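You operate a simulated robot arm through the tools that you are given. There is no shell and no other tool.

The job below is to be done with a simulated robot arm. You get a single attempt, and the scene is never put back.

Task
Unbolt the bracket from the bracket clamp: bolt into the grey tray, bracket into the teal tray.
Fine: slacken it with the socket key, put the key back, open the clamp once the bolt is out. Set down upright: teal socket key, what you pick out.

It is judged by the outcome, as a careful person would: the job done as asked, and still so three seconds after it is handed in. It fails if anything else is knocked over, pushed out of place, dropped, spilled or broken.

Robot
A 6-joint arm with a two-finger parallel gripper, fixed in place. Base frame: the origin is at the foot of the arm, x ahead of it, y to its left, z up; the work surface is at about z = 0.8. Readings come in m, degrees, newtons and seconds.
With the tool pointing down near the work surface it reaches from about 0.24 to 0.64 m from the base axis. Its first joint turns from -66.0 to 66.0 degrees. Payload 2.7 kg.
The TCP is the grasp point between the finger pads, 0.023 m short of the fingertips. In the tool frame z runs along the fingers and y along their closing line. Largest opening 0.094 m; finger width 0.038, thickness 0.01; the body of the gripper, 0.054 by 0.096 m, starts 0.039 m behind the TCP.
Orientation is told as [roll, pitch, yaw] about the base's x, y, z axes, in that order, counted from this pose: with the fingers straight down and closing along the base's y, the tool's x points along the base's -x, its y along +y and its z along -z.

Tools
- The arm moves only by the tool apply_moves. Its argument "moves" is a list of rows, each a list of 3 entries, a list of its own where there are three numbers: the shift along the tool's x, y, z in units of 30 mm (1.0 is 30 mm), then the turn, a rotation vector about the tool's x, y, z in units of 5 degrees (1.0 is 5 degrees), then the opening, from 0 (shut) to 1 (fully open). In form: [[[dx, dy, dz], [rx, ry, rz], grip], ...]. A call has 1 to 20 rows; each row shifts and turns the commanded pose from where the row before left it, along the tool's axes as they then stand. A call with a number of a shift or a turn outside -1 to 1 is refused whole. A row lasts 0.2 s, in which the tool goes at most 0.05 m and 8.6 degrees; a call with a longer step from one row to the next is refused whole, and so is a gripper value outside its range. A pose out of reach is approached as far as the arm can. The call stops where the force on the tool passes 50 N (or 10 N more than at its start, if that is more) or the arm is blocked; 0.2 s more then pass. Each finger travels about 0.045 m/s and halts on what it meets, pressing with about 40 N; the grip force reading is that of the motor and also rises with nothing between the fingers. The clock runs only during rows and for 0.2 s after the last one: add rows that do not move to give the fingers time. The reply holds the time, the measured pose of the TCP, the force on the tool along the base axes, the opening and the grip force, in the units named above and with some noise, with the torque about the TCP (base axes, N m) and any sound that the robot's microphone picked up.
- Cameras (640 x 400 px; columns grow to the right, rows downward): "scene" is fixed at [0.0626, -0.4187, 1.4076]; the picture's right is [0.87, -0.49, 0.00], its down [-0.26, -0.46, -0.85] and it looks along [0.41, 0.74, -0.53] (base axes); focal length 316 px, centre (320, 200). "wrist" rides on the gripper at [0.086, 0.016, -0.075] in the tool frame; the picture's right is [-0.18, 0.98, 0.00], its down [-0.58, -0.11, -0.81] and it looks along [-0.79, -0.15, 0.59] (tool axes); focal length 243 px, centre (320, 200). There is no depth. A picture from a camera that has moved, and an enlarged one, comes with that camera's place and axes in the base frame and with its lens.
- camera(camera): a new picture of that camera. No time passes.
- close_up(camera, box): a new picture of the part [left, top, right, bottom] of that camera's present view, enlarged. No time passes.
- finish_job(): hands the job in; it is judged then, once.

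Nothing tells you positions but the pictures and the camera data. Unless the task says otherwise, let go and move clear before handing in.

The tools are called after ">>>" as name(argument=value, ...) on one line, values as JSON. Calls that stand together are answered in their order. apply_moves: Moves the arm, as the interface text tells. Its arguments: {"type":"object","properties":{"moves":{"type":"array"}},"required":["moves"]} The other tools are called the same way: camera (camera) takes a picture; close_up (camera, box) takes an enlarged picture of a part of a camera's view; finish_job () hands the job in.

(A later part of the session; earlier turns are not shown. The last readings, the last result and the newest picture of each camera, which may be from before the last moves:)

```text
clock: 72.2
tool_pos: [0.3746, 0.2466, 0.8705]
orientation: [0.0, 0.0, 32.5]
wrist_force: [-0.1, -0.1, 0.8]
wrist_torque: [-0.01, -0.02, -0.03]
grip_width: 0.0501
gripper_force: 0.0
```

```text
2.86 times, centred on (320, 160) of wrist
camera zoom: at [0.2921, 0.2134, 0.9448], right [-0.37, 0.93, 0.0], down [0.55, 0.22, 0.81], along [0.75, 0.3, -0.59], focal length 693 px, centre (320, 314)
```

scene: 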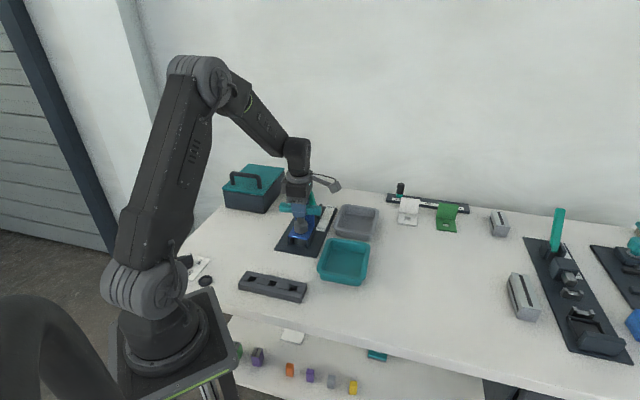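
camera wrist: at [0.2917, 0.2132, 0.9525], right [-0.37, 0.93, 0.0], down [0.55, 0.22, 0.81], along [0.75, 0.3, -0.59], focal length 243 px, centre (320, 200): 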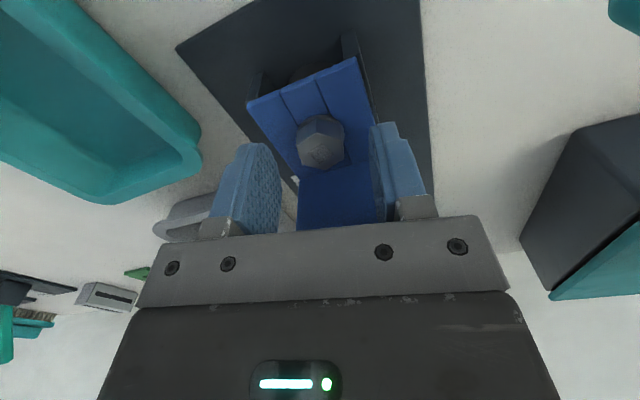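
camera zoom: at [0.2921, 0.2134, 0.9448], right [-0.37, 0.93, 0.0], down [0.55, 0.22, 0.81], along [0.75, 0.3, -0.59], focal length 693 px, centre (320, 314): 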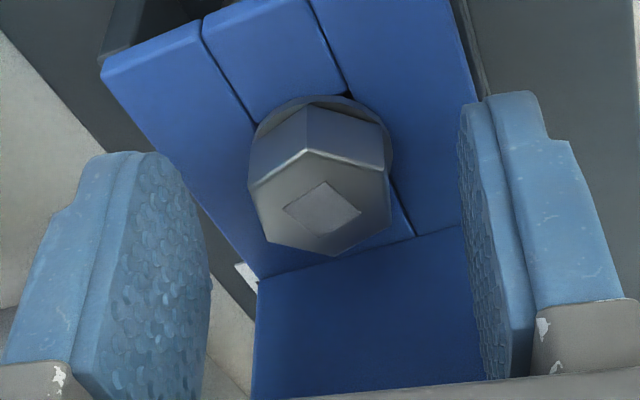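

Fingers are around the hex just above the washer. Closing.

>>> apply_moves(moves=[[[0, 0, 0], [0, 0, 0], 0.4], [[0, 0, 0], [0, 0, 0], 0.33], [[0, 0, 0], [0, 0, 0], 0.28], [[0, 0, 0], [0, 0, 0], 0.2], [[0, 0, 0], [0, 0, 0], 0.1], [[0, 0, 0], [0, 0, 0], 0], [[0, 0, 0], [0, 0, 0], 0], [[0, 0, 0], [0, 0, 0], 0]])

>>> close_up(camera="scene", box=[285, 200, 325, 240])

>>> close_up(camera="wrist", box=[240, 90, 400, 230])

```text
clock: 74.0
tool_pos: [0.3733, 0.2452, 0.8703]
orientation: [0.0, 0.0, 32.5]
wrist_force: [-2.1, 2.7, -0.2]
wrist_torque: [0.06, 0.04, -0.04]
grip_width: 0.023
gripper_force: 39.8
```

```text
10.00 times, centred on (305, 220) of scene
camera zoom: at [0.0625, -0.4187, 1.4076], right [0.87, -0.49, 0.0], down [-0.26, -0.46, -0.85], along [0.41, 0.74, -0.53], focal length 3159 px, centre (470, 0)
```

zoom: 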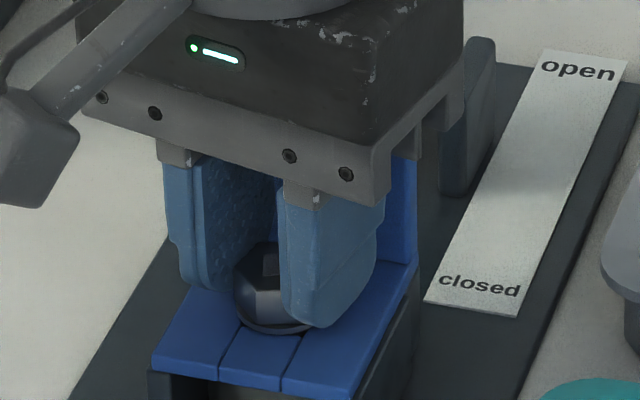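

```text
2.86 times, centred on (320, 160) of wrist
camera zoom: at [0.292, 0.2135, 0.945], right [-0.37, 0.93, 0.0], down [0.55, 0.22, 0.81], along [0.75, 0.3, -0.59], focal length 693 px, centre (320, 314)
```

zoom: 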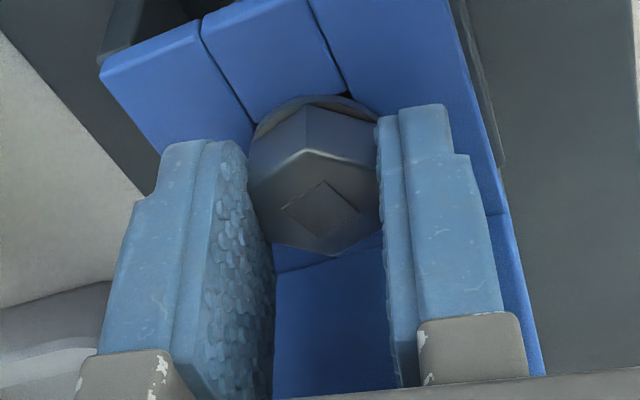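

The bolt head is gripped on its flats (0.023). I'll relieve the small side load and try a gentle lift while watching force.

>>> apply_moves(moves=[[[0, 0.02, 0], [0, 0, 0], 0], [[0, 0, -0.06], [0, 0, 0], 0], [[0, 0, 0], [0, 0, 0], 0]])

>>> apply_moves(moves=[[[0, 0, -0.06], [0, 0, 0], 0], [[0, 0, 0], [0, 0, 0], 0]])

>>> close_up(camera="scene", box=[285, 200, 325, 240])

```text
clock: 74.8
tool_pos: [0.3743, 0.2479, 0.8713]
orientation: [0.0, 0.1, 32.4]
wrist_force: [11.0, -1.4, -18.9]
wrist_torque: [0.09, -0.37, 0.01]
grip_width: 0.0231
gripper_force: 39.6
```

```text
clock: 75.4
tool_pos: [0.3736, 0.2464, 0.8721]
orientation: [0.0, 0.3, 32.5]
wrist_force: [9.0, -6.6, -24.9]
wrist_torque: [-0.12, -0.17, -0.02]
grip_width: 0.0232
gripper_force: 40.0
```

```text
10.00 times, centred on (305, 220) of scene
camera zoom: at [0.0631, -0.4187, 1.4076], right [0.87, -0.49, 0.0], down [-0.26, -0.46, -0.85], along [0.41, 0.74, -0.53], focal length 3159 px, centre (470, 0)
```

zoom: 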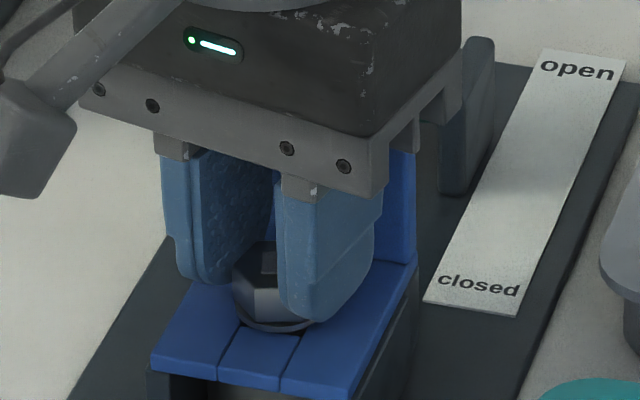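

The bolt is still threaded (25 N pull with no rise), so it has to be unscrewed by the fingers. I'll release the upward pull and turn counter-clockwise, following the rise.

>>> apply_moves(moves=[[[0, 0, 0.1], [0, 0, 0], 0], [[0, 0, 0], [0, 0, 0], 0]])

>>> apply_moves(moves=[[[0, 0, 0], [0, 0, -1], 0], [[0, 0, 0], [0, 0, -1], 0], [[0, 0, 0], [0, 0, 0], 0]])

>>> apply_moves(moves=[[[0, 0, 0], [0, 0, -1], 0], [[0, 0, 0], [0, 0, -1], 0], [[0, 0, 0], [0, 0, -1], 0], [[0, 0, 0], [0, 0, 0], 0]])

```text
clock: 76.0
tool_pos: [0.3732, 0.2456, 0.8725]
orientation: [0.1, 0.1, 32.5]
wrist_force: [-2.4, -22.8, 13.0]
wrist_torque: [-0.9, 0.69, -0.07]
grip_width: 0.0229
gripper_force: 39.9
```

```text
clock: 76.8
tool_pos: [0.3735, 0.2469, 0.8716]
orientation: [-0.1, 0.0, 42.5]
wrist_force: [2.7, -28.8, 18.6]
wrist_torque: [-0.78, -0.02, -0.02]
grip_width: 0.023
gripper_force: 40.1
```

```text
clock: 77.8
tool_pos: [0.3752, 0.2468, 0.8709]
orientation: [0.0, -0.1, 57.6]
wrist_force: [7.9, -23.4, 14.1]
wrist_torque: [-0.64, -0.07, 0.0]
grip_width: 0.0229
gripper_force: 40.2
```

The bolt turns freely in the grip, but there's about 25 N of side load from my earlier trim. I'll relieve it in small steps.

>>> apply_moves(moves=[[[0.015, -0.018, -0.02], [0, 0, 0], 0], [[0, 0, 0], [0, 0, 0], 0]])

>>> apply_moves(moves=[[[0.015, -0.018, 0], [0, 0, 0], 0], [[0, 0, 0], [0, 0, 0], 0]])

>>> close_up(camera="scene", box=[285, 200, 325, 240])

```text
clock: 78.4
tool_pos: [0.3738, 0.2476, 0.8719]
orientation: [0.0, 0.0, 57.5]
wrist_force: [11.1, -13.6, 3.1]
wrist_torque: [-0.49, -0.18, 0.09]
grip_width: 0.0232
gripper_force: 40.0
```

```text
clock: 79.0
tool_pos: [0.3746, 0.2474, 0.8718]
orientation: [0.0, -0.1, 57.5]
wrist_force: [10.1, -5.9, 1.8]
wrist_torque: [-0.21, -0.15, 0.05]
grip_width: 0.0232
gripper_force: 39.9
```

```text
10.00 times, centred on (305, 220) of scene
camera zoom: at [0.0628, -0.4189, 1.4075], right [0.87, -0.49, 0.0], down [-0.26, -0.46, -0.85], along [0.41, 0.74, -0.53], focal length 3159 px, centre (470, 0)
```

zoom: 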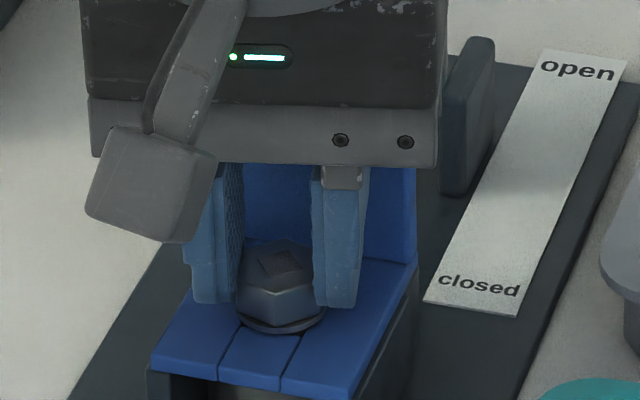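

>>> apply_moves(moves=[[[0, -0.018, 0], [0, 0, 0], 0], [[0, 0, 0], [0, 0, -1], 0], [[0, 0, 0], [0, 0, -1], 0], [[0, 0, 0], [0, 0, 0], 0]])

>>> apply_moves(moves=[[[0, 0, 0], [0, 0, -1], 0], [[0, 0, 0], [0, 0, -1], 0], [[0, 0, 0], [0, 0, -1], 0], [[0, 0, 0], [0, 0, 0], 0]])

```text
clock: 80.0
tool_pos: [0.3744, 0.2462, 0.871]
orientation: [-0.1, -0.1, 67.6]
wrist_force: [4.3, 3.5, 0.9]
wrist_torque: [0.13, -0.07, -0.02]
grip_width: 0.0231
gripper_force: 39.7
```

```text
clock: 81.0
tool_pos: [0.3742, 0.2464, 0.8715]
orientation: [0.0, 0.0, 82.5]
wrist_force: [4.4, 7.1, -3.8]
wrist_torque: [0.39, -0.18, -0.06]
grip_width: 0.0233
gripper_force: 40.0
```

>>> apply_moves(moves=[[[-0.013, -0.005, 0], [0, 0, -1], 0], [[0, 0, 0], [0, 0, -1], 0], [[0, 0, 0], [0, 0, -1], 0], [[0, 0, 0], [0, 0, 0], 0]])

>>> apply_moves(moves=[[[0, 0, 0], [0, 0, -1], 0], [[0, 0, 0], [0, 0, -1], 0], [[0, 0, 0], [0, 0, -1], 0], [[0, 0, 0], [0, 0, 0], 0]])

>>> close_up(camera="scene", box=[285, 200, 325, 240])

```text
clock: 82.0
tool_pos: [0.3748, 0.2459, 0.8721]
orientation: [0.0, 0.0, 97.7]
wrist_force: [0.7, 0.8, 6.1]
wrist_torque: [0.34, -0.11, 0.03]
grip_width: 0.0229
gripper_force: 40.1
```

```text
clock: 83.0
tool_pos: [0.3749, 0.2475, 0.8714]
orientation: [-0.1, 0.0, 112.6]
wrist_force: [-0.2, -1.4, 8.2]
wrist_torque: [0.02, 0.08, 0.03]
grip_width: 0.0231
gripper_force: 40.0
```

```text
10.00 times, centred on (305, 220) of scene
camera zoom: at [0.0625, -0.4189, 1.4076], right [0.87, -0.49, 0.0], down [-0.26, -0.46, -0.85], along [0.41, 0.74, -0.53], focal length 3159 px, centre (470, 0)
```

zoom: 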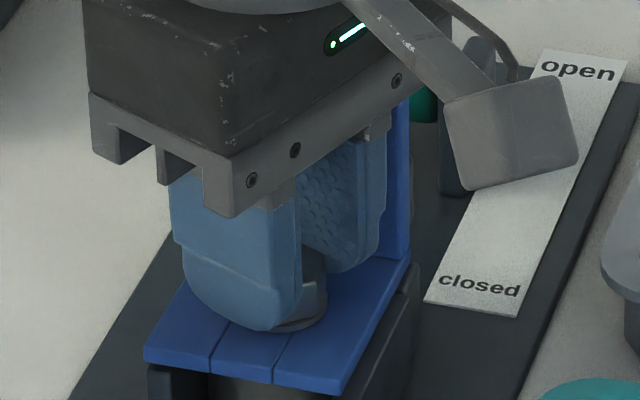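

>>> close_up(camera="scene", box=[265, 185, 345, 265])

>>> camera(camera="wrist")

```text
5.00 times, centred on (305, 225) of scene
camera zoom: at [0.0625, -0.4189, 1.4076], right [0.87, -0.49, 0.0], down [-0.26, -0.46, -0.85], along [0.41, 0.74, -0.53], focal length 1579 px, centre (395, 75)
```

zoom: 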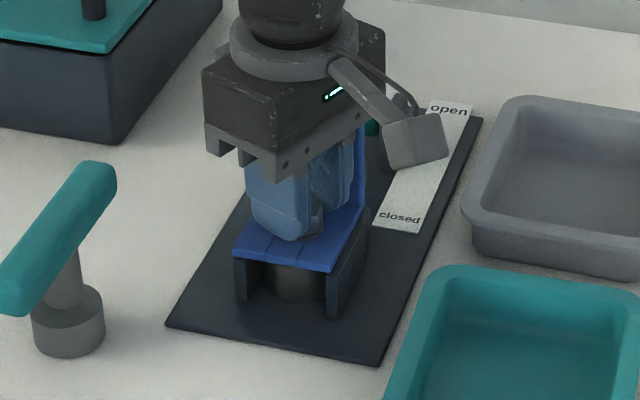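

```text
taken
camera wrist: at [0.393, 0.1603, 0.9463], right [-0.98, -0.21, 0.0], down [-0.12, 0.58, 0.81], along [-0.17, 0.79, -0.59], focal length 243 px, centre (320, 200)
```

wrist: 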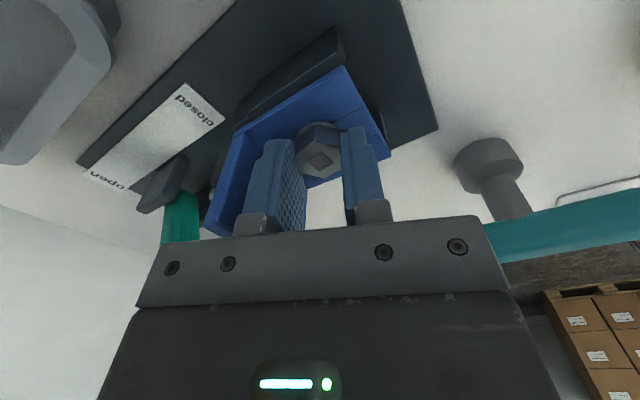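

>>> close_up(camera="wrist", box=[190, 20, 450, 240])

>>> close_up(camera="scene", box=[285, 215, 325, 255])

```text
1.82 times, centred on (320, 130) of wrist
camera zoom: at [0.393, 0.1603, 0.9463], right [-0.98, -0.21, 0.0], down [-0.12, 0.58, 0.81], along [-0.17, 0.79, -0.59], focal length 441 px, centre (320, 327)
```

zoom: 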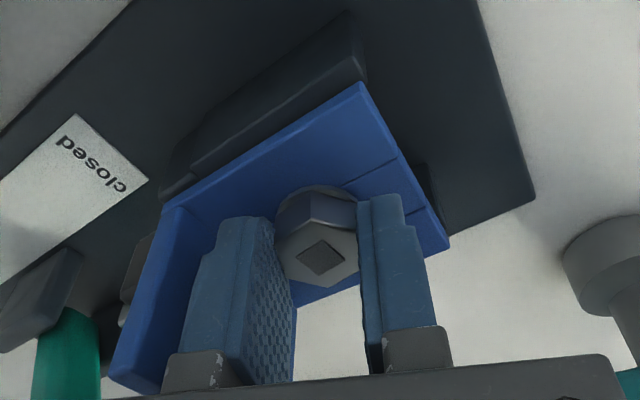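

```text
10.00 times, centred on (305, 235) of scene
camera zoom: at [0.0625, -0.4189, 1.4076], right [0.87, -0.49, 0.0], down [-0.26, -0.46, -0.85], along [0.41, 0.74, -0.53], focal length 3159 px, centre (470, -150)
```

zoom: 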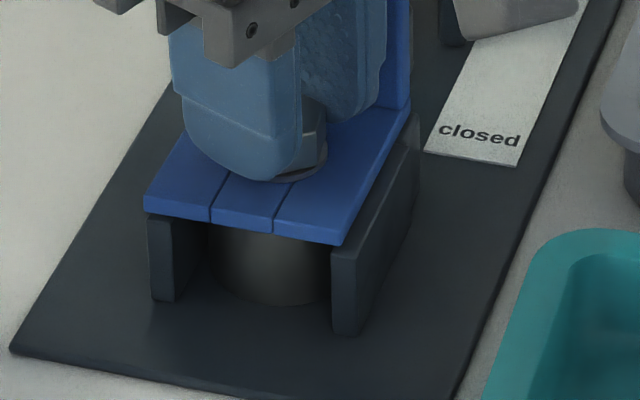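

The bracket seems to have shifted a millimetre or two in its clamp, but nothing is jammed and forces are small. I'll continue unscrewing slowly, easing upward as the bolt rises.

>>> apply_moves(moves=[[[0, 0, -0.015], [0, 0, -1], 0], [[0, 0, 0], [0, 0, -1], 0], [[0, 0, 0], [0, 0, 0], 0]])

>>> apply_moves(moves=[[[0, 0, -0.01], [0, 0, -1], 0], [[0, 0, 0], [0, 0, -1], 0], [[0, 0, 0], [0, 0, 0], 0]])

>>> close_up(camera="scene", box=[285, 205, 325, 245])

```text
clock: 83.8
tool_pos: [0.3751, 0.2473, 0.8716]
orientation: [-0.1, 0.0, 122.7]
wrist_force: [3.3, 0.1, 1.7]
wrist_torque: [0.03, -0.09, -0.02]
grip_width: 0.0232
gripper_force: 40.2
```

```text
clock: 84.6
tool_pos: [0.3758, 0.2463, 0.8726]
orientation: [0.1, 0.0, 132.6]
wrist_force: [2.3, -1.0, 0.3]
wrist_torque: [0.01, -0.05, -0.04]
grip_width: 0.0231
gripper_force: 40.1
```

```text
10.00 times, centred on (305, 225) of scene
camera zoom: at [0.0627, -0.4188, 1.4076], right [0.87, -0.49, 0.0], down [-0.26, -0.46, -0.85], along [0.41, 0.74, -0.53], focal length 3159 px, centre (470, -50)
```

zoom: 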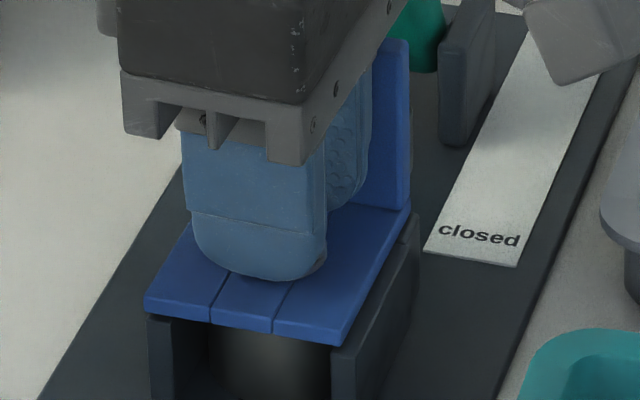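

The bracket hasn't moved further and forces are near zero. I'll continue turning.

>>> apply_moves(moves=[[[0, 0, -0.01], [0, 0, -1], 0], [[0, 0, 0], [0, 0, -1], 0], [[0, 0, -0.01], [0, 0, -1], 0], [[0, 0, 0], [0, 0, 0], 0]])

>>> apply_moves(moves=[[[0, 0, -0.01], [0, 0, -1], 0], [[0, 0, 0], [0, 0, -1], 0], [[0, 0, -0.01], [0, 0, -1], 0], [[0, 0, 0], [0, 0, 0], 0]])

>>> close_up(camera="scene", box=[285, 205, 325, 245])

```text
clock: 85.6
tool_pos: [0.3746, 0.2471, 0.8731]
orientation: [-0.1, 0.0, 147.6]
wrist_force: [3.2, 4.4, -9.6]
wrist_torque: [0.1, -0.07, 0.03]
grip_width: 0.0232
gripper_force: 40.2
```

```text
clock: 86.6
tool_pos: [0.3747, 0.2475, 0.874]
orientation: [0.1, 0.1, 162.6]
wrist_force: [3.7, 8.3, -16.3]
wrist_torque: [0.26, -0.18, -0.03]
grip_width: 0.023
gripper_force: 40.4
```

```text
10.00 times, centred on (305, 225) of scene
camera zoom: at [0.0629, -0.4184, 1.4077], right [0.87, -0.49, 0.0], down [-0.26, -0.46, -0.85], along [0.41, 0.74, -0.53], focal length 3159 px, centre (470, -50)
```

zoom: 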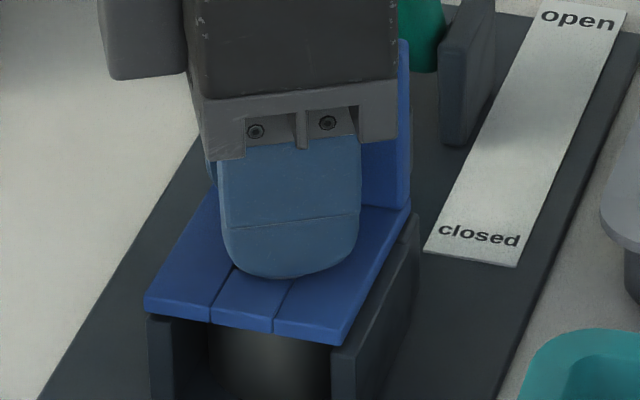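

I raised faster than the bolt climbs. I'll ease back down and keep turning.

>>> apply_moves(moves=[[[0, 0, 0.028], [0, 0, -1], 0], [[0, 0, 0], [0, 0, -1], 0], [[0, 0, 0], [0, 0, 0], 0]])

>>> apply_moves(moves=[[[0, 0, 0], [0, 0, -1], 0], [[0, 0, 0], [0, 0, -1], 0], [[0, 0, 0], [0, 0, -1], 0], [[0, 0, 0], [0, 0, 0], 0]])

>>> apply_moves(moves=[[[0, 0, 0], [0, 0, -1], 0], [[0, 0, 0], [0, 0, -1], 0], [[0, 0, 0], [0, 0, -1], 0], [[0, 0, 0], [0, 0, 0], 0]])

```text
clock: 87.4
tool_pos: [0.3749, 0.2472, 0.8739]
orientation: [0.0, 0.1, 172.6]
wrist_force: [-0.2, 10.3, -8.2]
wrist_torque: [0.31, 0.13, 0.01]
grip_width: 0.0231
gripper_force: 40.0
```

```text
clock: 88.4
tool_pos: [0.3757, 0.2474, 0.8725]
orientation: [-0.1, 0.1, -172.3]
wrist_force: [3.0, 12.7, 0.6]
wrist_torque: [0.21, 0.35, -0.02]
grip_width: 0.0227
gripper_force: 40.0
```

```text
clock: 89.4
tool_pos: [0.3763, 0.2481, 0.8734]
orientation: [-0.1, 0.1, -157.4]
wrist_force: [-2.0, 11.2, 15.6]
wrist_torque: [0.2, 0.17, 0.01]
grip_width: 0.0229
gripper_force: 39.6
```

The bolt climbs roughly 5 mm per turn. I'll trim and continue while following it up.

>>> apply_moves(moves=[[[0.008, -0.018, -0.025], [0, 0, -1], 0], [[0, 0, -0.0025], [0, 0, -1], 0], [[0, 0, -0.0025], [0, 0, -1], 0], [[0, 0, 0], [0, 0, 0], 0]])

>>> apply_moves(moves=[[[0, 0, -0.0025], [0, 0, -1], 0], [[0, 0, -0.0025], [0, 0, -1], 0], [[0, 0, -0.0025], [0, 0, -1], 0], [[0, 0, 0], [0, 0, 0], 0]])

>>> close_up(camera="scene", box=[285, 205, 325, 245])

```text
clock: 90.2
tool_pos: [0.3743, 0.2471, 0.8736]
orientation: [1.6, 0.2, -145.2]
wrist_force: [9.1, -6.6, 0.0]
wrist_torque: [-0.29, 0.03, -0.03]
grip_width: 0.0233
gripper_force: 40.0
out of reach, approached as far as the arm can: row 3
stopped in row 3: the force on the tool passed its limit at 69 N (the readings are from after the stop); the commanded pose is now the measured one
```

```text
clock: 90.5
tool_pos: [0.3751, 0.2481, 0.8726]
orientation: [2.6, 0.4, -143.2]
wrist_force: [8.1, -5.1, -1.6]
wrist_torque: [-0.25, 0.11, -0.04]
grip_width: 0.023
gripper_force: 40.0
out of reach, approached as far as the arm can: row 1
stopped in row 1: the force on the tool passed its limit at 67 N (the readings are from after the stop); the commanded pose is now the measured one
```

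```text
10.00 times, centred on (305, 225) of scene
camera zoom: at [0.0628, -0.4188, 1.4076], right [0.87, -0.49, 0.0], down [-0.26, -0.46, -0.85], along [0.41, 0.74, -0.53], focal length 3159 px, centre (470, -50)
```

zoom: 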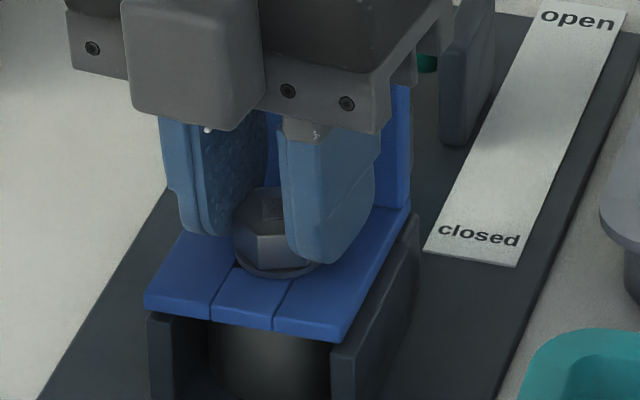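

I hit the wrist's turning limit near yaw 213°, which tilted the tool slightly. I'll back off the limit and level the tool.

>>> apply_moves(moves=[[[0, 0, 0], [0.26, 0.04, 0.5], 0], [[0, 0, 0], [0.26, 0.04, 0.5], 0], [[0, 0, 0], [0, 0, 0], 0]])

>>> close_up(camera="scene", box=[285, 205, 325, 245])

```text
clock: 91.3
tool_pos: [0.3743, 0.2475, 0.8723]
orientation: [0.1, 1.0, -148.3]
wrist_force: [16.9, -17.3, 0.9]
wrist_torque: [-0.75, 0.19, -0.02]
grip_width: 0.0229
gripper_force: 39.8
```

```text
10.00 times, centred on (305, 225) of scene
camera zoom: at [0.063, -0.4192, 1.4075], right [0.87, -0.49, 0.0], down [-0.26, -0.46, -0.85], along [0.41, 0.74, -0.53], focal length 3159 px, centre (470, -50)
```

zoom: 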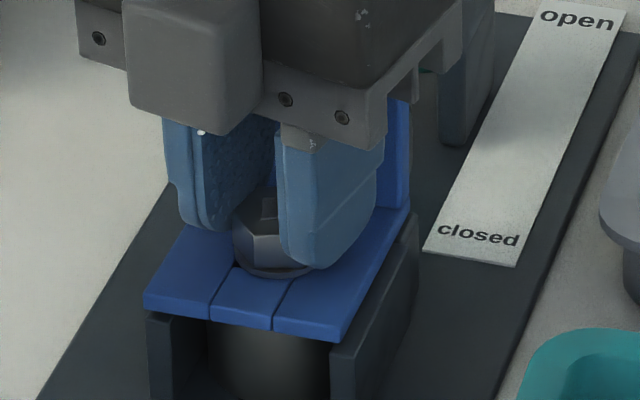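

>>> apply_moves(moves=[[[0, 0, 0], [0, -0.2, 0], 0], [[0.008, 0.03, 0], [0, 0, 0], 0], [[0, 0, 0], [0, 0, 0], 0]])

```text
clock: 92.1
tool_pos: [0.3747, 0.2468, 0.8732]
orientation: [-0.2, 0.0, -148.1]
wrist_force: [12.5, -17.6, 2.1]
wrist_torque: [0.07, -1.0, 0.0]
grip_width: 0.0233
gripper_force: 39.4
```

There's stored side load in the grip. I'll release the bolt here, since it is still threaded, and start a fresh stroke.

>>> apply_moves(moves=[[[0, 0, 0], [0, 0, 0], 0.3], [[0, 0, 0], [0, 0, 0], 0.4], [[0, 0, 0], [0, 0, 0], 0.5], [[0, 0, 0], [0, 0, 0], 0.5], [[0, 0, 0], [0, 0, 0], 0.5]])

>>> camera(camera="wrist")

>>> close_up(camera="scene", box=[285, 205, 325, 245])

```text
clock: 93.3
tool_pos: [0.3748, 0.2481, 0.8724]
orientation: [-0.1, 0.0, -148.1]
wrist_force: [-1.3, -0.5, 0.4]
wrist_torque: [0.01, 0.0, 0.0]
grip_width: 0.047
gripper_force: 0.0
```

```text
taken
camera wrist: at [0.4561, 0.2794, 0.9475], right [0.36, -0.93, 0.0], down [-0.55, -0.22, 0.81], along [-0.75, -0.29, -0.59], focal length 243 px, centre (320, 200)
```

wrist: 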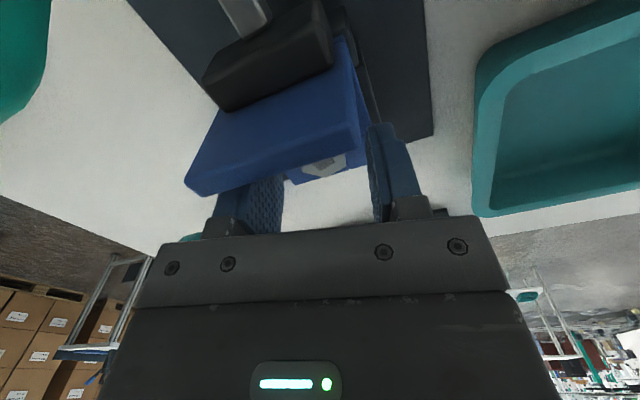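

```text
10.00 times, centred on (305, 225) of scene
camera zoom: at [0.0626, -0.4187, 1.4076], right [0.87, -0.49, 0.0], down [-0.26, -0.46, -0.85], along [0.41, 0.74, -0.53], focal length 3159 px, centre (470, -50)
```

zoom: 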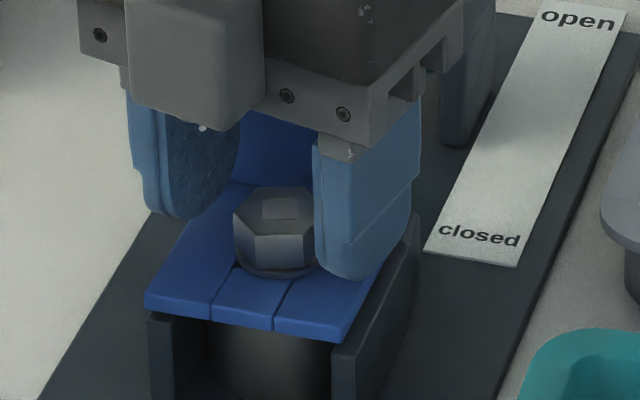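

The bolt is up about 3.6 mm. The wrist camera comes close to the clamp lever at this yaw, so I'll stop future strokes at about 205°. Lifting and rotating back for another stroke.

>>> apply_moves(moves=[[[0, 0, -0.5], [0, 0, 0], 0.5], [[0, 0, -0.8], [0, 0, 0], 0.5], [[0, 0, -0.9], [0, 0, 0], 0.5], [[0, 0, 0], [0, 0, 1], 0.5], [[0, 0, 0], [0, 0, 1], 0.5], [[0, 0, 0], [0, 0, 1], 0.5], [[0, 0, 0], [0, 0, 1], 0.5], [[0, 0, 0], [0, 0, 1], 0.5], [[0, 0, 0], [0, 0, 1], 0.5], [[0, 0, 0], [0, 0, 1], 0.5], [[0, 0, 0], [0, 0, 1], 0.5], [[0, 0, 0], [0, 0, 1], 0.5], [[0, 0, 0], [0, 0, 1], 0.5], [[0, 0, 0], [0, 0, 1], 0.5], [[0, 0, 0], [0, 0, 1], 0.5], [[0, 0, 0], [0, 0, 1], 0.5], [[0, 0, 0], [0, 0, 1], 0.5], [[0, 0, 0], [0, 0, 1], 0.5], [[0, 0, 0], [0, 0, 1], 0.5], [[0, 0, 0], [0, 0, 1], 0.5]])

>>> apply_moves(moves=[[[0, 0, 0], [0, 0, 1], 0.5], [[0, 0, 0], [0, 0, 1], 0.5], [[0, 0, 0], [0, 0, 1], 0.5], [[0, 0, 0], [0, 0, 1], 0.5], [[0, 0, 0], [0, 0, 1], 0.5], [[0, 0, 0], [0, 0, 1], 0.5], [[0, 0, 0], [0, 0, 1], 0.5], [[0, 0, 0], [0, 0, 1], 0.5], [[0, 0, 0], [0, 0, 1], 0.5], [[0, 0, 0], [0, 0, 1], 0.5], [[0, 0, 0], [0, 0, 1], 0.5], [[0, 0, 0], [0, 0, 1], 0.5], [[0, 0, 0], [0, 0, 1], 0.5], [[0, 0, 0], [0, 0, 1], 0.5], [[0, 0, 0], [0, 0, 1], 0.5], [[0, 0, 0], [0, 0, 1], 0.5], [[0, 0, 0], [0, 0, 1], 0.5], [[0, 0, 0], [0, 0, 1], 0.5], [[0, 0, 0], [0, 0, 1], 0.5], [[0, 0, 0], [0, 0, 0], 0.5]])

>>> camera(camera="wrist")

>>> close_up(camera="wrist", box=[270, 30, 370, 130])

>>> close_up(camera="scene", box=[265, 185, 345, 265])

```text
clock: 97.5
tool_pos: [0.3735, 0.2476, 0.9394]
orientation: [0.0, -0.1, 126.8]
wrist_force: [-0.2, 0.0, -0.4]
wrist_torque: [-0.02, 0.03, 0.01]
grip_width: 0.0469
gripper_force: 0.0
```

```text
clock: 101.7
tool_pos: [0.3744, 0.2477, 0.9398]
orientation: [0.1, 0.0, 31.7]
wrist_force: [0.7, -0.4, 1.0]
wrist_torque: [0.04, 0.04, -0.02]
grip_width: 0.0469
gripper_force: 0.0
```

```text
taken
camera wrist: at [0.2918, 0.2156, 1.0139], right [-0.36, 0.93, 0.0], down [0.55, 0.21, 0.81], along [0.75, 0.29, -0.59], focal length 243 px, centre (320, 200)
```

wrist: 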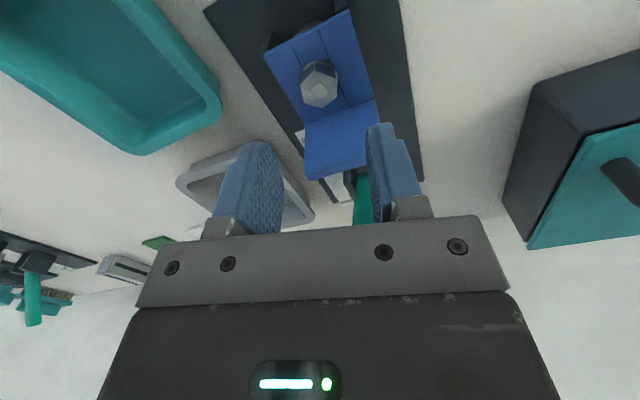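

```text
4.00 times, centred on (320, 80) of wrist
camera zoom: at [0.2918, 0.2156, 1.0139], right [-0.36, 0.93, 0.0], down [0.55, 0.21, 0.81], along [0.75, 0.29, -0.59], focal length 970 px, centre (320, 680)
```

zoom: 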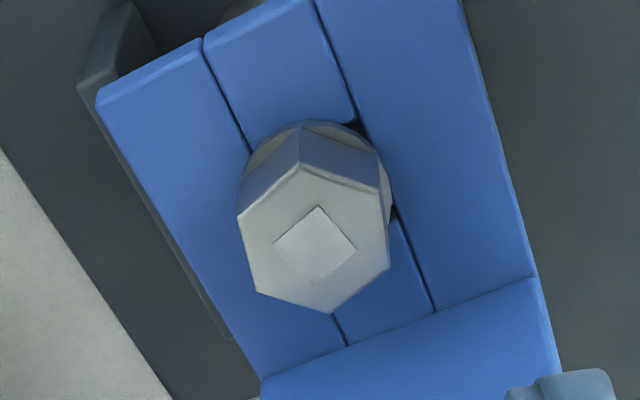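

```text
5.00 times, centred on (305, 225) of scene
camera zoom: at [0.0626, -0.4187, 1.4076], right [0.87, -0.49, 0.0], down [-0.26, -0.46, -0.85], along [0.41, 0.74, -0.53], focal length 1579 px, centre (395, 75)
```

zoom: 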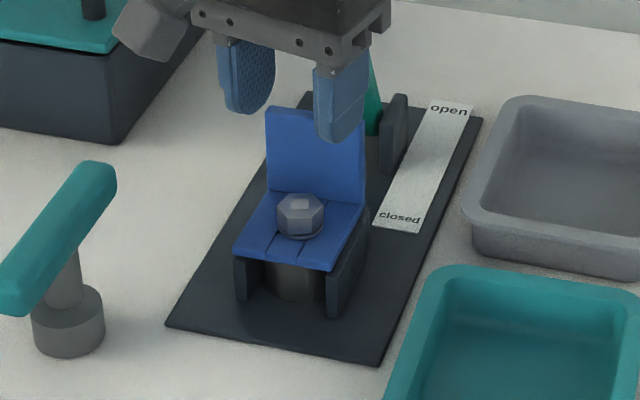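

The bolt is centred and its flats are aligned again. The bracket has slid a couple of mm sideways within the clamp. Descending for the second stroke.

>>> apply_moves(moves=[[[0, -0.015, 0.6], [0, 0, 0], 0.5], [[0, 0, 0.6], [0, 0, 0], 0.5], [[0, 0, 0.6], [0, 0, 0], 0.5], [[0, 0, 0.44], [0, 0, 0], 0.5], [[0, 0, 0], [0, 0, 0], 0.5]])

>>> apply_moves(moves=[[[0, 0, 0], [0, 0, 0], 0.4], [[0, 0, 0], [0, 0, 0], 0.32], [[0, 0, 0], [0, 0, 0], 0.27], [[0, 0, 0], [0, 0, 0], 0.2], [[0, 0, 0], [0, 0, 0], 0], [[0, 0, 0], [0, 0, 0], 0], [[0, 0, 0], [0, 0, 0], 0]])

>>> close_up(camera="scene", box=[285, 205, 325, 245])

```text
clock: 102.9
tool_pos: [0.3742, 0.2485, 0.8718]
orientation: [0.1, 0.0, 32.0]
wrist_force: [0.5, 1.1, 0.3]
wrist_torque: [0.0, 0.05, -0.02]
grip_width: 0.047
gripper_force: 0.0
```

```text
clock: 104.5
tool_pos: [0.3745, 0.2474, 0.8719]
orientation: [0.2, 0.0, 31.7]
wrist_force: [4.3, -7.8, 0.0]
wrist_torque: [-0.18, -0.11, -0.06]
grip_width: 0.023
gripper_force: 40.1
```

```text
10.00 times, centred on (305, 225) of scene
camera zoom: at [0.0627, -0.4189, 1.4075], right [0.87, -0.49, 0.0], down [-0.26, -0.46, -0.85], along [0.41, 0.74, -0.53], focal length 3159 px, centre (470, -50)
```

zoom: 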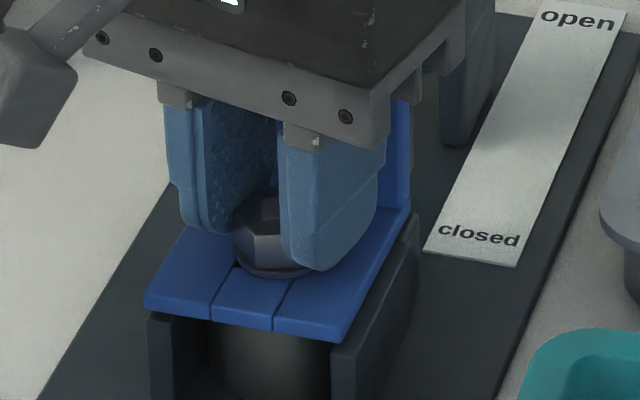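

>>> apply_moves(moves=[[[0, -0.014, 0], [0, 0, 0], 0], [[0, 0, -0.002], [0, 0, -1], 0], [[0, 0, -0.002], [0, 0, -1], 0], [[0, 0, -0.002], [0, 0, -1], 0], [[0, 0, -0.002], [0, 0, -1], 0], [[0, 0, 0], [0, 0, 0], 0]])

>>> apply_moves(moves=[[[0, 0, -0.002], [0, 0, -1], 0], [[0, 0, -0.002], [0, 0, -1], 0], [[0, 0, -0.002], [0, 0, -1], 0], [[0, 0, -0.002], [0, 0, -1], 0], [[0, 0, 0], [0, 0, 0], 0]])

```text
clock: 105.9
tool_pos: [0.3755, 0.2489, 0.872]
orientation: [0.1, 0.1, 51.9]
wrist_force: [4.1, -7.0, 4.3]
wrist_torque: [-0.19, -0.06, 0.0]
grip_width: 0.0229
gripper_force: 40.0
```

```text
clock: 107.1
tool_pos: [0.3747, 0.2479, 0.8727]
orientation: [0.1, -0.1, 71.9]
wrist_force: [8.5, -5.9, -1.8]
wrist_torque: [-0.22, -0.16, 0.01]
grip_width: 0.023
gripper_force: 39.6
```

>>> apply_moves(moves=[[[0.004, -0.016, -0.002], [0, 0, -1], 0], [[0, 0, -0.002], [0, 0, -1], 0], [[0, 0, -0.002], [0, 0, -1], 0], [[0, 0, -0.002], [0, 0, -1], 0], [[0, 0, 0], [0, 0, 0], 0]])

>>> apply_moves(moves=[[[0, 0, -0.002], [0, 0, -1], 0], [[0, 0, -0.002], [0, 0, -1], 0], [[0, 0, -0.002], [0, 0, -1], 0], [[0, 0, -0.002], [0, 0, -1], 0], [[0, 0, 0], [0, 0, 0], 0]])

>>> close_up(camera="scene", box=[285, 205, 325, 245])

```text
clock: 108.3
tool_pos: [0.3743, 0.2478, 0.8734]
orientation: [0.1, 0.0, 92.0]
wrist_force: [3.5, -3.5, -1.9]
wrist_torque: [-0.12, 0.0, -0.01]
grip_width: 0.0229
gripper_force: 39.8
```

```text
clock: 109.5
tool_pos: [0.3743, 0.2473, 0.8733]
orientation: [0.0, -0.1, 111.9]
wrist_force: [1.8, -2.3, 1.3]
wrist_torque: [-0.16, -0.01, -0.01]
grip_width: 0.0232
gripper_force: 39.6
```

```text
10.00 times, centred on (305, 225) of scene
camera zoom: at [0.0626, -0.4188, 1.4076], right [0.87, -0.49, 0.0], down [-0.26, -0.46, -0.85], along [0.41, 0.74, -0.53], focal length 3159 px, centre (470, -50)
```

zoom: 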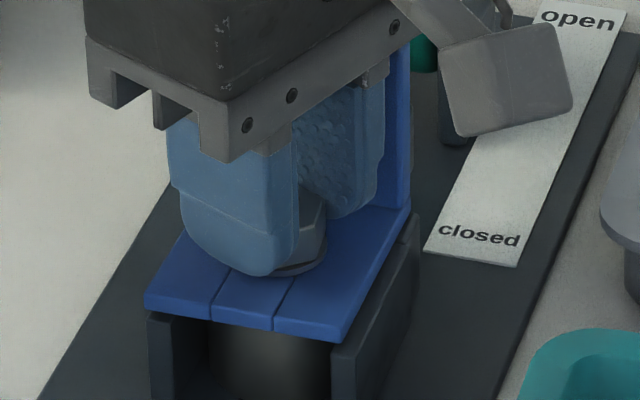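

Forces stay small and the bracket is steady. I'll continue the stroke.

>>> apply_moves(moves=[[[0, 0, -0.002], [0, 0, -1], 0], [[0, 0, -0.002], [0, 0, -1], 0], [[0, 0, -0.002], [0, 0, -1], 0], [[0, 0, -0.002], [0, 0, -1], 0], [[0, 0, -0.002], [0, 0, -1], 0], [[0, 0, -0.002], [0, 0, -1], 0], [[0, 0, 0], [0, 0, 0], 0]])

>>> apply_moves(moves=[[[0, 0, -0.002], [0, 0, -1], 0], [[0, 0, -0.002], [0, 0, -1], 0], [[0, 0, -0.002], [0, 0, -1], 0], [[0, 0, -0.002], [0, 0, -1], 0], [[0, 0, -0.002], [0, 0, -1], 0], [[0, 0, -0.002], [0, 0, -1], 0], [[0, 0, 0], [0, 0, 0], 0]])

```text
clock: 111.1
tool_pos: [0.3744, 0.2468, 0.8729]
orientation: [0.0, -0.1, 141.9]
wrist_force: [1.5, 5.4, -9.2]
wrist_torque: [0.06, -0.11, -0.02]
grip_width: 0.0228
gripper_force: 40.2
```

```text
clock: 112.7
tool_pos: [0.3755, 0.2467, 0.8738]
orientation: [0.0, -0.1, 172.0]
wrist_force: [-2.2, 8.7, -13.6]
wrist_torque: [0.17, 0.0, 0.03]
grip_width: 0.0231
gripper_force: 40.0
```

>>> apply_moves(moves=[[[-0.002, -0.014, -0.002], [0, 0, -1], 0], [[0, 0, -0.002], [0, 0, -1], 0], [[0, 0, -0.002], [0, 0, -1], 0], [[0, 0, -0.002], [0, 0, -1], 0], [[0, 0, -0.002], [0, 0, -1], 0], [[0, 0, -0.002], [0, 0, -1], 0], [[0, 0, 0], [0, 0, 0], 0]])

>>> close_up(camera="scene", box=[285, 205, 325, 245])

```text
clock: 114.3
tool_pos: [0.3756, 0.2486, 0.8758]
orientation: [0.1, -0.2, -158.1]
wrist_force: [6.1, -1.5, -24.1]
wrist_torque: [-0.02, -0.19, 0.02]
grip_width: 0.0229
gripper_force: 40.1
```

```text
10.00 times, centred on (305, 225) of scene
camera zoom: at [0.063, -0.4186, 1.4076], right [0.87, -0.49, 0.0], down [-0.26, -0.46, -0.85], along [0.41, 0.74, -0.53], focal length 3159 px, centre (470, -50)
```

zoom: 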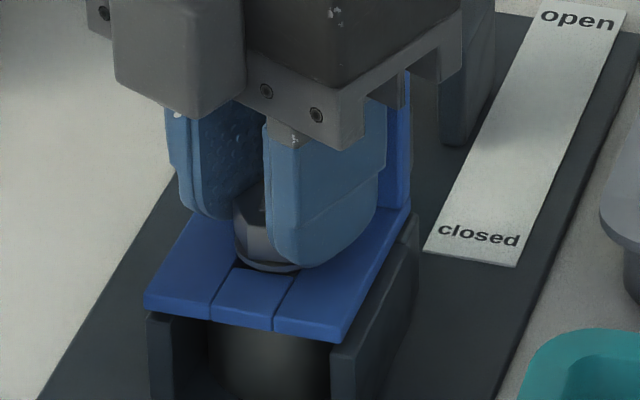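

The bolt has climbed to about 5.7 mm. I'll release, lift, rotate back and do another stroke.

>>> apply_moves(moves=[[[0, 0, 0.03], [0, 0, 0], 0], [[0, 0, 0], [0, 0, 0], 0.3], [[0, 0, 0], [0, 0, 0], 0.4], [[0, 0, 0], [0, 0, 0], 0.4], [[0, 0, -0.3], [0, 0, 0], 0.4], [[0, 0, -0.9], [0, 0, 0], 0.4], [[0, 0, -0.9], [0, 0, 0], 0.4], [[0, 0, -0.3], [0, 0, 1], 0.4], [[0, 0, 0], [0, 0, 1], 0.4], [[0, 0, 0], [0, 0, 1], 0.4], [[0, 0, 0], [0, 0, 1], 0.4], [[0, 0, 0], [0, 0, 1], 0.4], [[0, 0, 0], [0, 0, 1], 0.4], [[0, 0, 0], [0, 0, 1], 0.4], [[0, 0, 0], [0, 0, 1], 0.4], [[0, 0, 0], [0, 0, 1], 0.4], [[0, 0, 0], [0, 0, 1], 0.4], [[0, 0, 0], [0, 0, 1], 0.45], [[0, 0, 0], [0, 0, 1], 0.5], [[0, 0, 0], [0, 0, 1], 0.5]])

>>> apply_moves(moves=[[[0, 0, 0], [0, 0, 1], 0.5], [[0, 0, 0], [0, 0, 1], 0.5], [[0, 0, 0], [0, 0, 1], 0.5], [[0, 0, 0], [0, 0, 1], 0.5], [[0, 0, 0], [0, 0, 1], 0.5], [[0, 0, 0], [0, 0, 1], 0.5], [[0, 0, 0], [0, 0, 1], 0.5], [[0, 0, 0], [0, 0, 1], 0.5], [[0, 0, 0], [0, 0, 1], 0.5], [[0, 0, 0], [0, 0, 1], 0.5], [[0, 0, 0], [0, 0, 1], 0.5], [[0, 0, 0], [0, 0, 1], 0.5], [[0, 0, 0], [0, 0, 1], 0.5], [[0, 0, 0], [0, 0, 1], 0.5], [[0, 0, 0], [0, 0, 1], 0.5], [[0, 0, 0], [0, 0, 1], 0.5], [[0, 0, 0], [0, 0, 1], 0.5], [[0, 0, 0], [0, 0, 1], 0.5], [[0, 0, 0], [0, 0, 1], 0.5], [[0, 0, 0], [0, 0, 1], 0.5]])

>>> close_up(camera="wrist", box=[260, 30, 380, 130])

>>> close_up(camera="scene", box=[265, 185, 345, 265])

```text
clock: 118.5
tool_pos: [0.3738, 0.2472, 0.9465]
orientation: [0.1, -0.1, 136.8]
wrist_force: [-0.6, 0.1, 0.1]
wrist_torque: [0.03, 0.01, -0.01]
grip_width: 0.0471
gripper_force: 0.1
```

```text
clock: 122.7
tool_pos: [0.374, 0.2478, 0.9461]
orientation: [0.0, 0.1, 36.8]
wrist_force: [-0.2, 0.3, 0.1]
wrist_torque: [0.0, -0.01, 0.02]
grip_width: 0.0471
gripper_force: 0.0
```

```text
4.00 times, centred on (320, 80) of wrist
camera zoom: at [0.2953, 0.2084, 1.0211], right [-0.44, 0.9, 0.0], down [0.53, 0.26, 0.81], along [0.72, 0.36, -0.59], focal length 970 px, centre (320, 680)
```

zoom: 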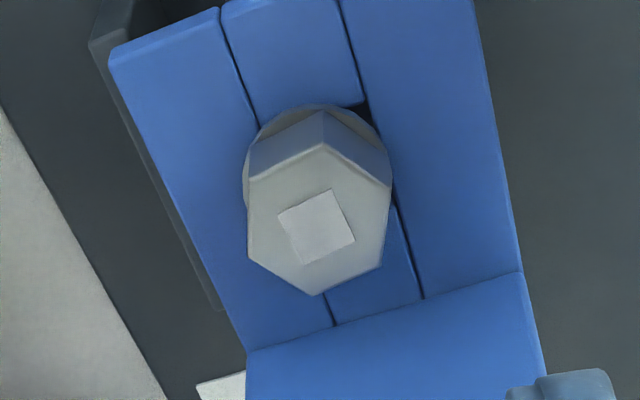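

```text
5.00 times, centred on (305, 225) of scene
camera zoom: at [0.0626, -0.4187, 1.4076], right [0.87, -0.49, 0.0], down [-0.26, -0.46, -0.85], along [0.41, 0.74, -0.53], focal length 1579 px, centre (395, 75)
```

zoom: 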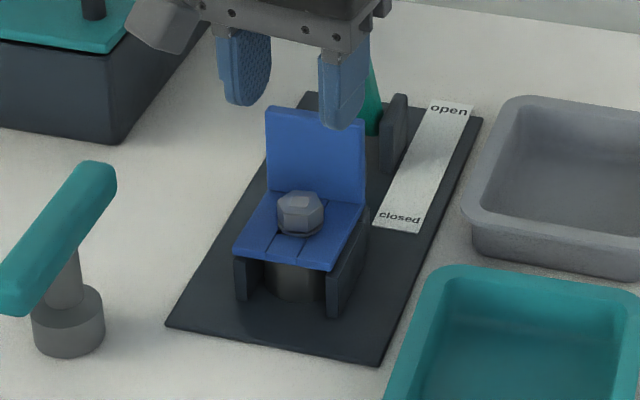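

>>> apply_moves(moves=[[[0, 0, 0.2], [0, 0, 0.88], 0.5], [[0, 0, 0.3], [0, 0, 0.88], 0.5], [[0, 0, 0.6], [0, 0, 0], 0.5], [[0, 0, 0.6], [0, 0, 0], 0.5], [[0, 0, 0.6], [0, 0, 0], 0.5], [[0, 0, 0.11], [0, 0, 0], 0.5], [[0, 0, 0], [0, 0, 0], 0.5]])

>>> apply_moves(moves=[[[0, 0, 0], [0, 0, 0], 0.4], [[0, 0, 0], [0, 0, 0], 0.32], [[0, 0, 0], [0, 0, 0], 0.27], [[0, 0, 0], [0, 0, 0], 0.2], [[0, 0, 0], [0, 0, 0], 0], [[0, 0, 0], [0, 0, 0], 0], [[0, 0, 0], [0, 0, 0], 0]])

>>> close_up(camera="scene", box=[285, 205, 325, 245])

```text
clock: 124.3
tool_pos: [0.3745, 0.2485, 0.8749]
orientation: [0.1, 0.0, 28.1]
wrist_force: [-0.6, -0.1, 0.1]
wrist_torque: [-0.01, 0.0, -0.01]
grip_width: 0.0472
gripper_force: 0.1
```

```text
clock: 125.9
tool_pos: [0.375, 0.2476, 0.8743]
orientation: [0.1, 0.1, 28.0]
wrist_force: [11.9, -15.8, -0.5]
wrist_torque: [-0.35, -0.29, 0.02]
grip_width: 0.0231
gripper_force: 39.5
```

```text
10.00 times, centred on (305, 225) of scene
camera zoom: at [0.0629, -0.4191, 1.4075], right [0.87, -0.49, 0.0], down [-0.26, -0.46, -0.85], along [0.41, 0.74, -0.53], focal length 3159 px, centre (470, -50)
```

zoom: 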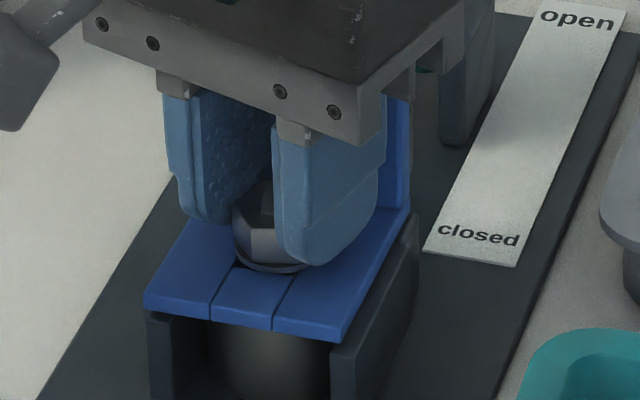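

>>> apply_moves(moves=[[[0, -0.034, 0], [0, 0, 0], 0], [[0, 0, -0.002], [0, 0, -1], 0], [[0, 0, -0.002], [0, 0, -1], 0], [[0, 0, -0.002], [0, 0, -1], 0], [[0, 0, -0.002], [0, 0, -1], 0], [[0, 0, 0], [0, 0, 0], 0]])

>>> apply_moves(moves=[[[0, 0, -0.002], [0, 0, -1], 0], [[0, 0, -0.002], [0, 0, -1], 0], [[0, 0, -0.002], [0, 0, -1], 0], [[0, 0, -0.002], [0, 0, -1], 0], [[0, 0, -0.002], [0, 0, -1], 0], [[0, 0, 0], [0, 0, 0], 0]])

>>> apply_moves(moves=[[[0, 0, -0.002], [0, 0, -1], 0], [[0, 0, -0.002], [0, 0, -1], 0], [[0, 0, -0.002], [0, 0, -1], 0], [[0, 0, -0.002], [0, 0, -1], 0], [[0, 0, -0.002], [0, 0, -1], 0], [[0, 0, 0], [0, 0, 0], 0]])

```text
clock: 127.3
tool_pos: [0.3747, 0.2465, 0.8751]
orientation: [0.1, 0.1, 48.1]
wrist_force: [-3.3, -1.0, 4.9]
wrist_torque: [-0.09, 0.16, -0.03]
grip_width: 0.023
gripper_force: 40.4
```

```text
clock: 128.7
tool_pos: [0.3741, 0.2489, 0.8753]
orientation: [0.1, 0.0, 73.2]
wrist_force: [-17.9, 12.1, 8.1]
wrist_torque: [0.21, 0.39, 0.04]
grip_width: 0.023
gripper_force: 40.2
```

```text
clock: 130.1
tool_pos: [0.376, 0.247, 0.8755]
orientation: [-0.1, -0.2, 98.1]
wrist_force: [-10.5, 21.0, -8.8]
wrist_torque: [0.49, 0.2, -0.01]
grip_width: 0.0229
gripper_force: 39.7
```

>>> apply_moves(moves=[[[-0.036, 0.013, 0], [0, 0, 0], 0], [[0, 0, -0.002], [0, 0, -1], 0], [[0, 0, -0.002], [0, 0, -1], 0], [[0, 0, -0.002], [0, 0, -1], 0], [[0, 0, 0], [0, 0, 0], 0]])

>>> apply_moves(moves=[[[0, 0, -0.002], [0, 0, -1], 0], [[0, 0, -0.002], [0, 0, -1], 0], [[0, 0, -0.002], [0, 0, -1], 0], [[0, 0, -0.002], [0, 0, -1], 0], [[0, 0, 0], [0, 0, 0], 0]])

>>> close_up(camera="scene", box=[285, 205, 325, 245])

```text
clock: 131.3
tool_pos: [0.3746, 0.2469, 0.8764]
orientation: [0.1, 0.1, 113.0]
wrist_force: [-3.8, 0.9, -3.1]
wrist_torque: [0.04, 0.04, 0.01]
grip_width: 0.0228
gripper_force: 39.2
```

```text
clock: 132.5
tool_pos: [0.3762, 0.2472, 0.876]
orientation: [0.0, 0.1, 133.1]
wrist_force: [8.2, -10.8, -7.2]
wrist_torque: [-0.33, -0.21, -0.01]
grip_width: 0.0232
gripper_force: 40.0
```

```text
10.00 times, centred on (305, 225) of scene
camera zoom: at [0.0628, -0.4189, 1.4075], right [0.87, -0.49, 0.0], down [-0.26, -0.46, -0.85], along [0.41, 0.74, -0.53], focal length 3159 px, centre (470, -50)
```

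zoom: 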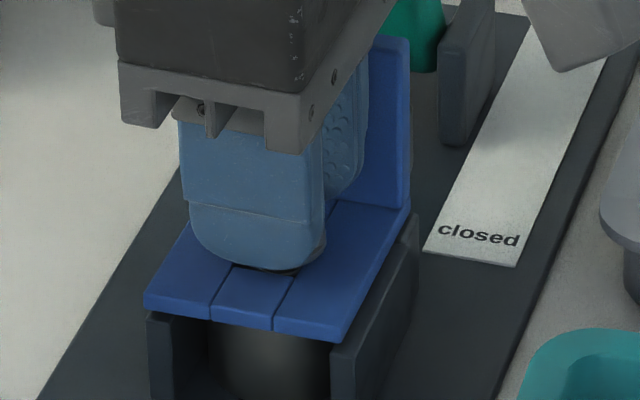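

>>> apply_moves(moves=[[[0.02, 0.004, 0], [0, 0, -1], 0], [[0, 0, -0.002], [0, 0, -1], 0], [[0, 0, -0.002], [0, 0, -1], 0], [[0, 0, -0.002], [0, 0, -1], 0], [[0, 0, -0.002], [0, 0, -1], 0], [[0, 0, 0], [0, 0, 0], 0]])

>>> apply_moves(moves=[[[0, 0, -0.002], [0, 0, -1], 0], [[0, 0, -0.002], [0, 0, -1], 0], [[0, 0, -0.002], [0, 0, -1], 0], [[0, 0, -0.002], [0, 0, -1], 0], [[0, 0, 0], [0, 0, 0], 0]])

>>> apply_moves(moves=[[[0, 0, -0.002], [0, 0, -1], 0], [[0, 0, -0.002], [0, 0, -1], 0], [[0, 0, -0.002], [0, 0, -1], 0], [[0, 0, -0.002], [0, 0, -1], 0], [[0, 0, 0], [0, 0, 0], 0]])

>>> close_up(camera="scene", box=[285, 205, 325, 245])

```text
clock: 133.9
tool_pos: [0.3735, 0.2474, 0.8773]
orientation: [0.0, -0.1, 158.1]
wrist_force: [-3.5, 2.7, -16.4]
wrist_torque: [0.04, -0.01, 0.01]
grip_width: 0.023
gripper_force: 40.0
```

```text
clock: 135.1
tool_pos: [0.3747, 0.2475, 0.8763]
orientation: [0.0, -0.2, 178.2]
wrist_force: [-6.9, -2.6, -12.7]
wrist_torque: [-0.08, 0.16, 0.0]
grip_width: 0.0231
gripper_force: 40.0
```

```text
clock: 136.3
tool_pos: [0.3742, 0.2481, 0.8774]
orientation: [0.0, -0.2, -162.0]
wrist_force: [-5.5, -7.2, -10.5]
wrist_torque: [-0.21, 0.17, 0.07]
grip_width: 0.0228
gripper_force: 40.2
```

```text
10.00 times, centred on (305, 225) of scene
camera zoom: at [0.0626, -0.4188, 1.4076], right [0.87, -0.49, 0.0], down [-0.26, -0.46, -0.85], along [0.41, 0.74, -0.53], focal length 3159 px, centre (470, -50)
```

zoom: 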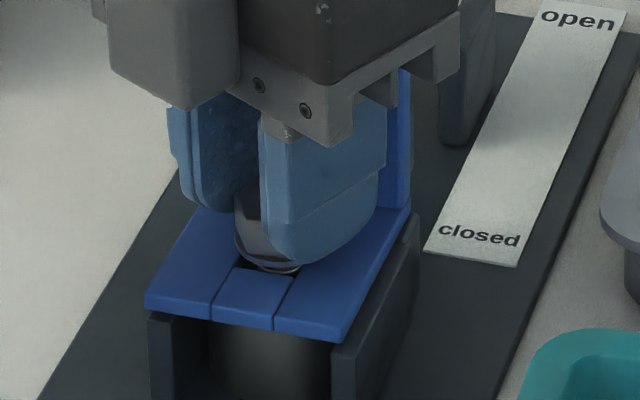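

The bolt is up about 8 mm and I can see its shank. I'll test with a gentle pull.

>>> apply_moves(moves=[[[0, 0, -0.05], [0, 0, 0], 0], [[0, 0, 0], [0, 0, 0], 0]])

```text
clock: 136.9
tool_pos: [0.3754, 0.2478, 0.8778]
orientation: [0.0, -0.1, -161.9]
wrist_force: [0.6, -3.9, -25.3]
wrist_torque: [-0.05, -0.05, -0.01]
grip_width: 0.0232
gripper_force: 40.0
```

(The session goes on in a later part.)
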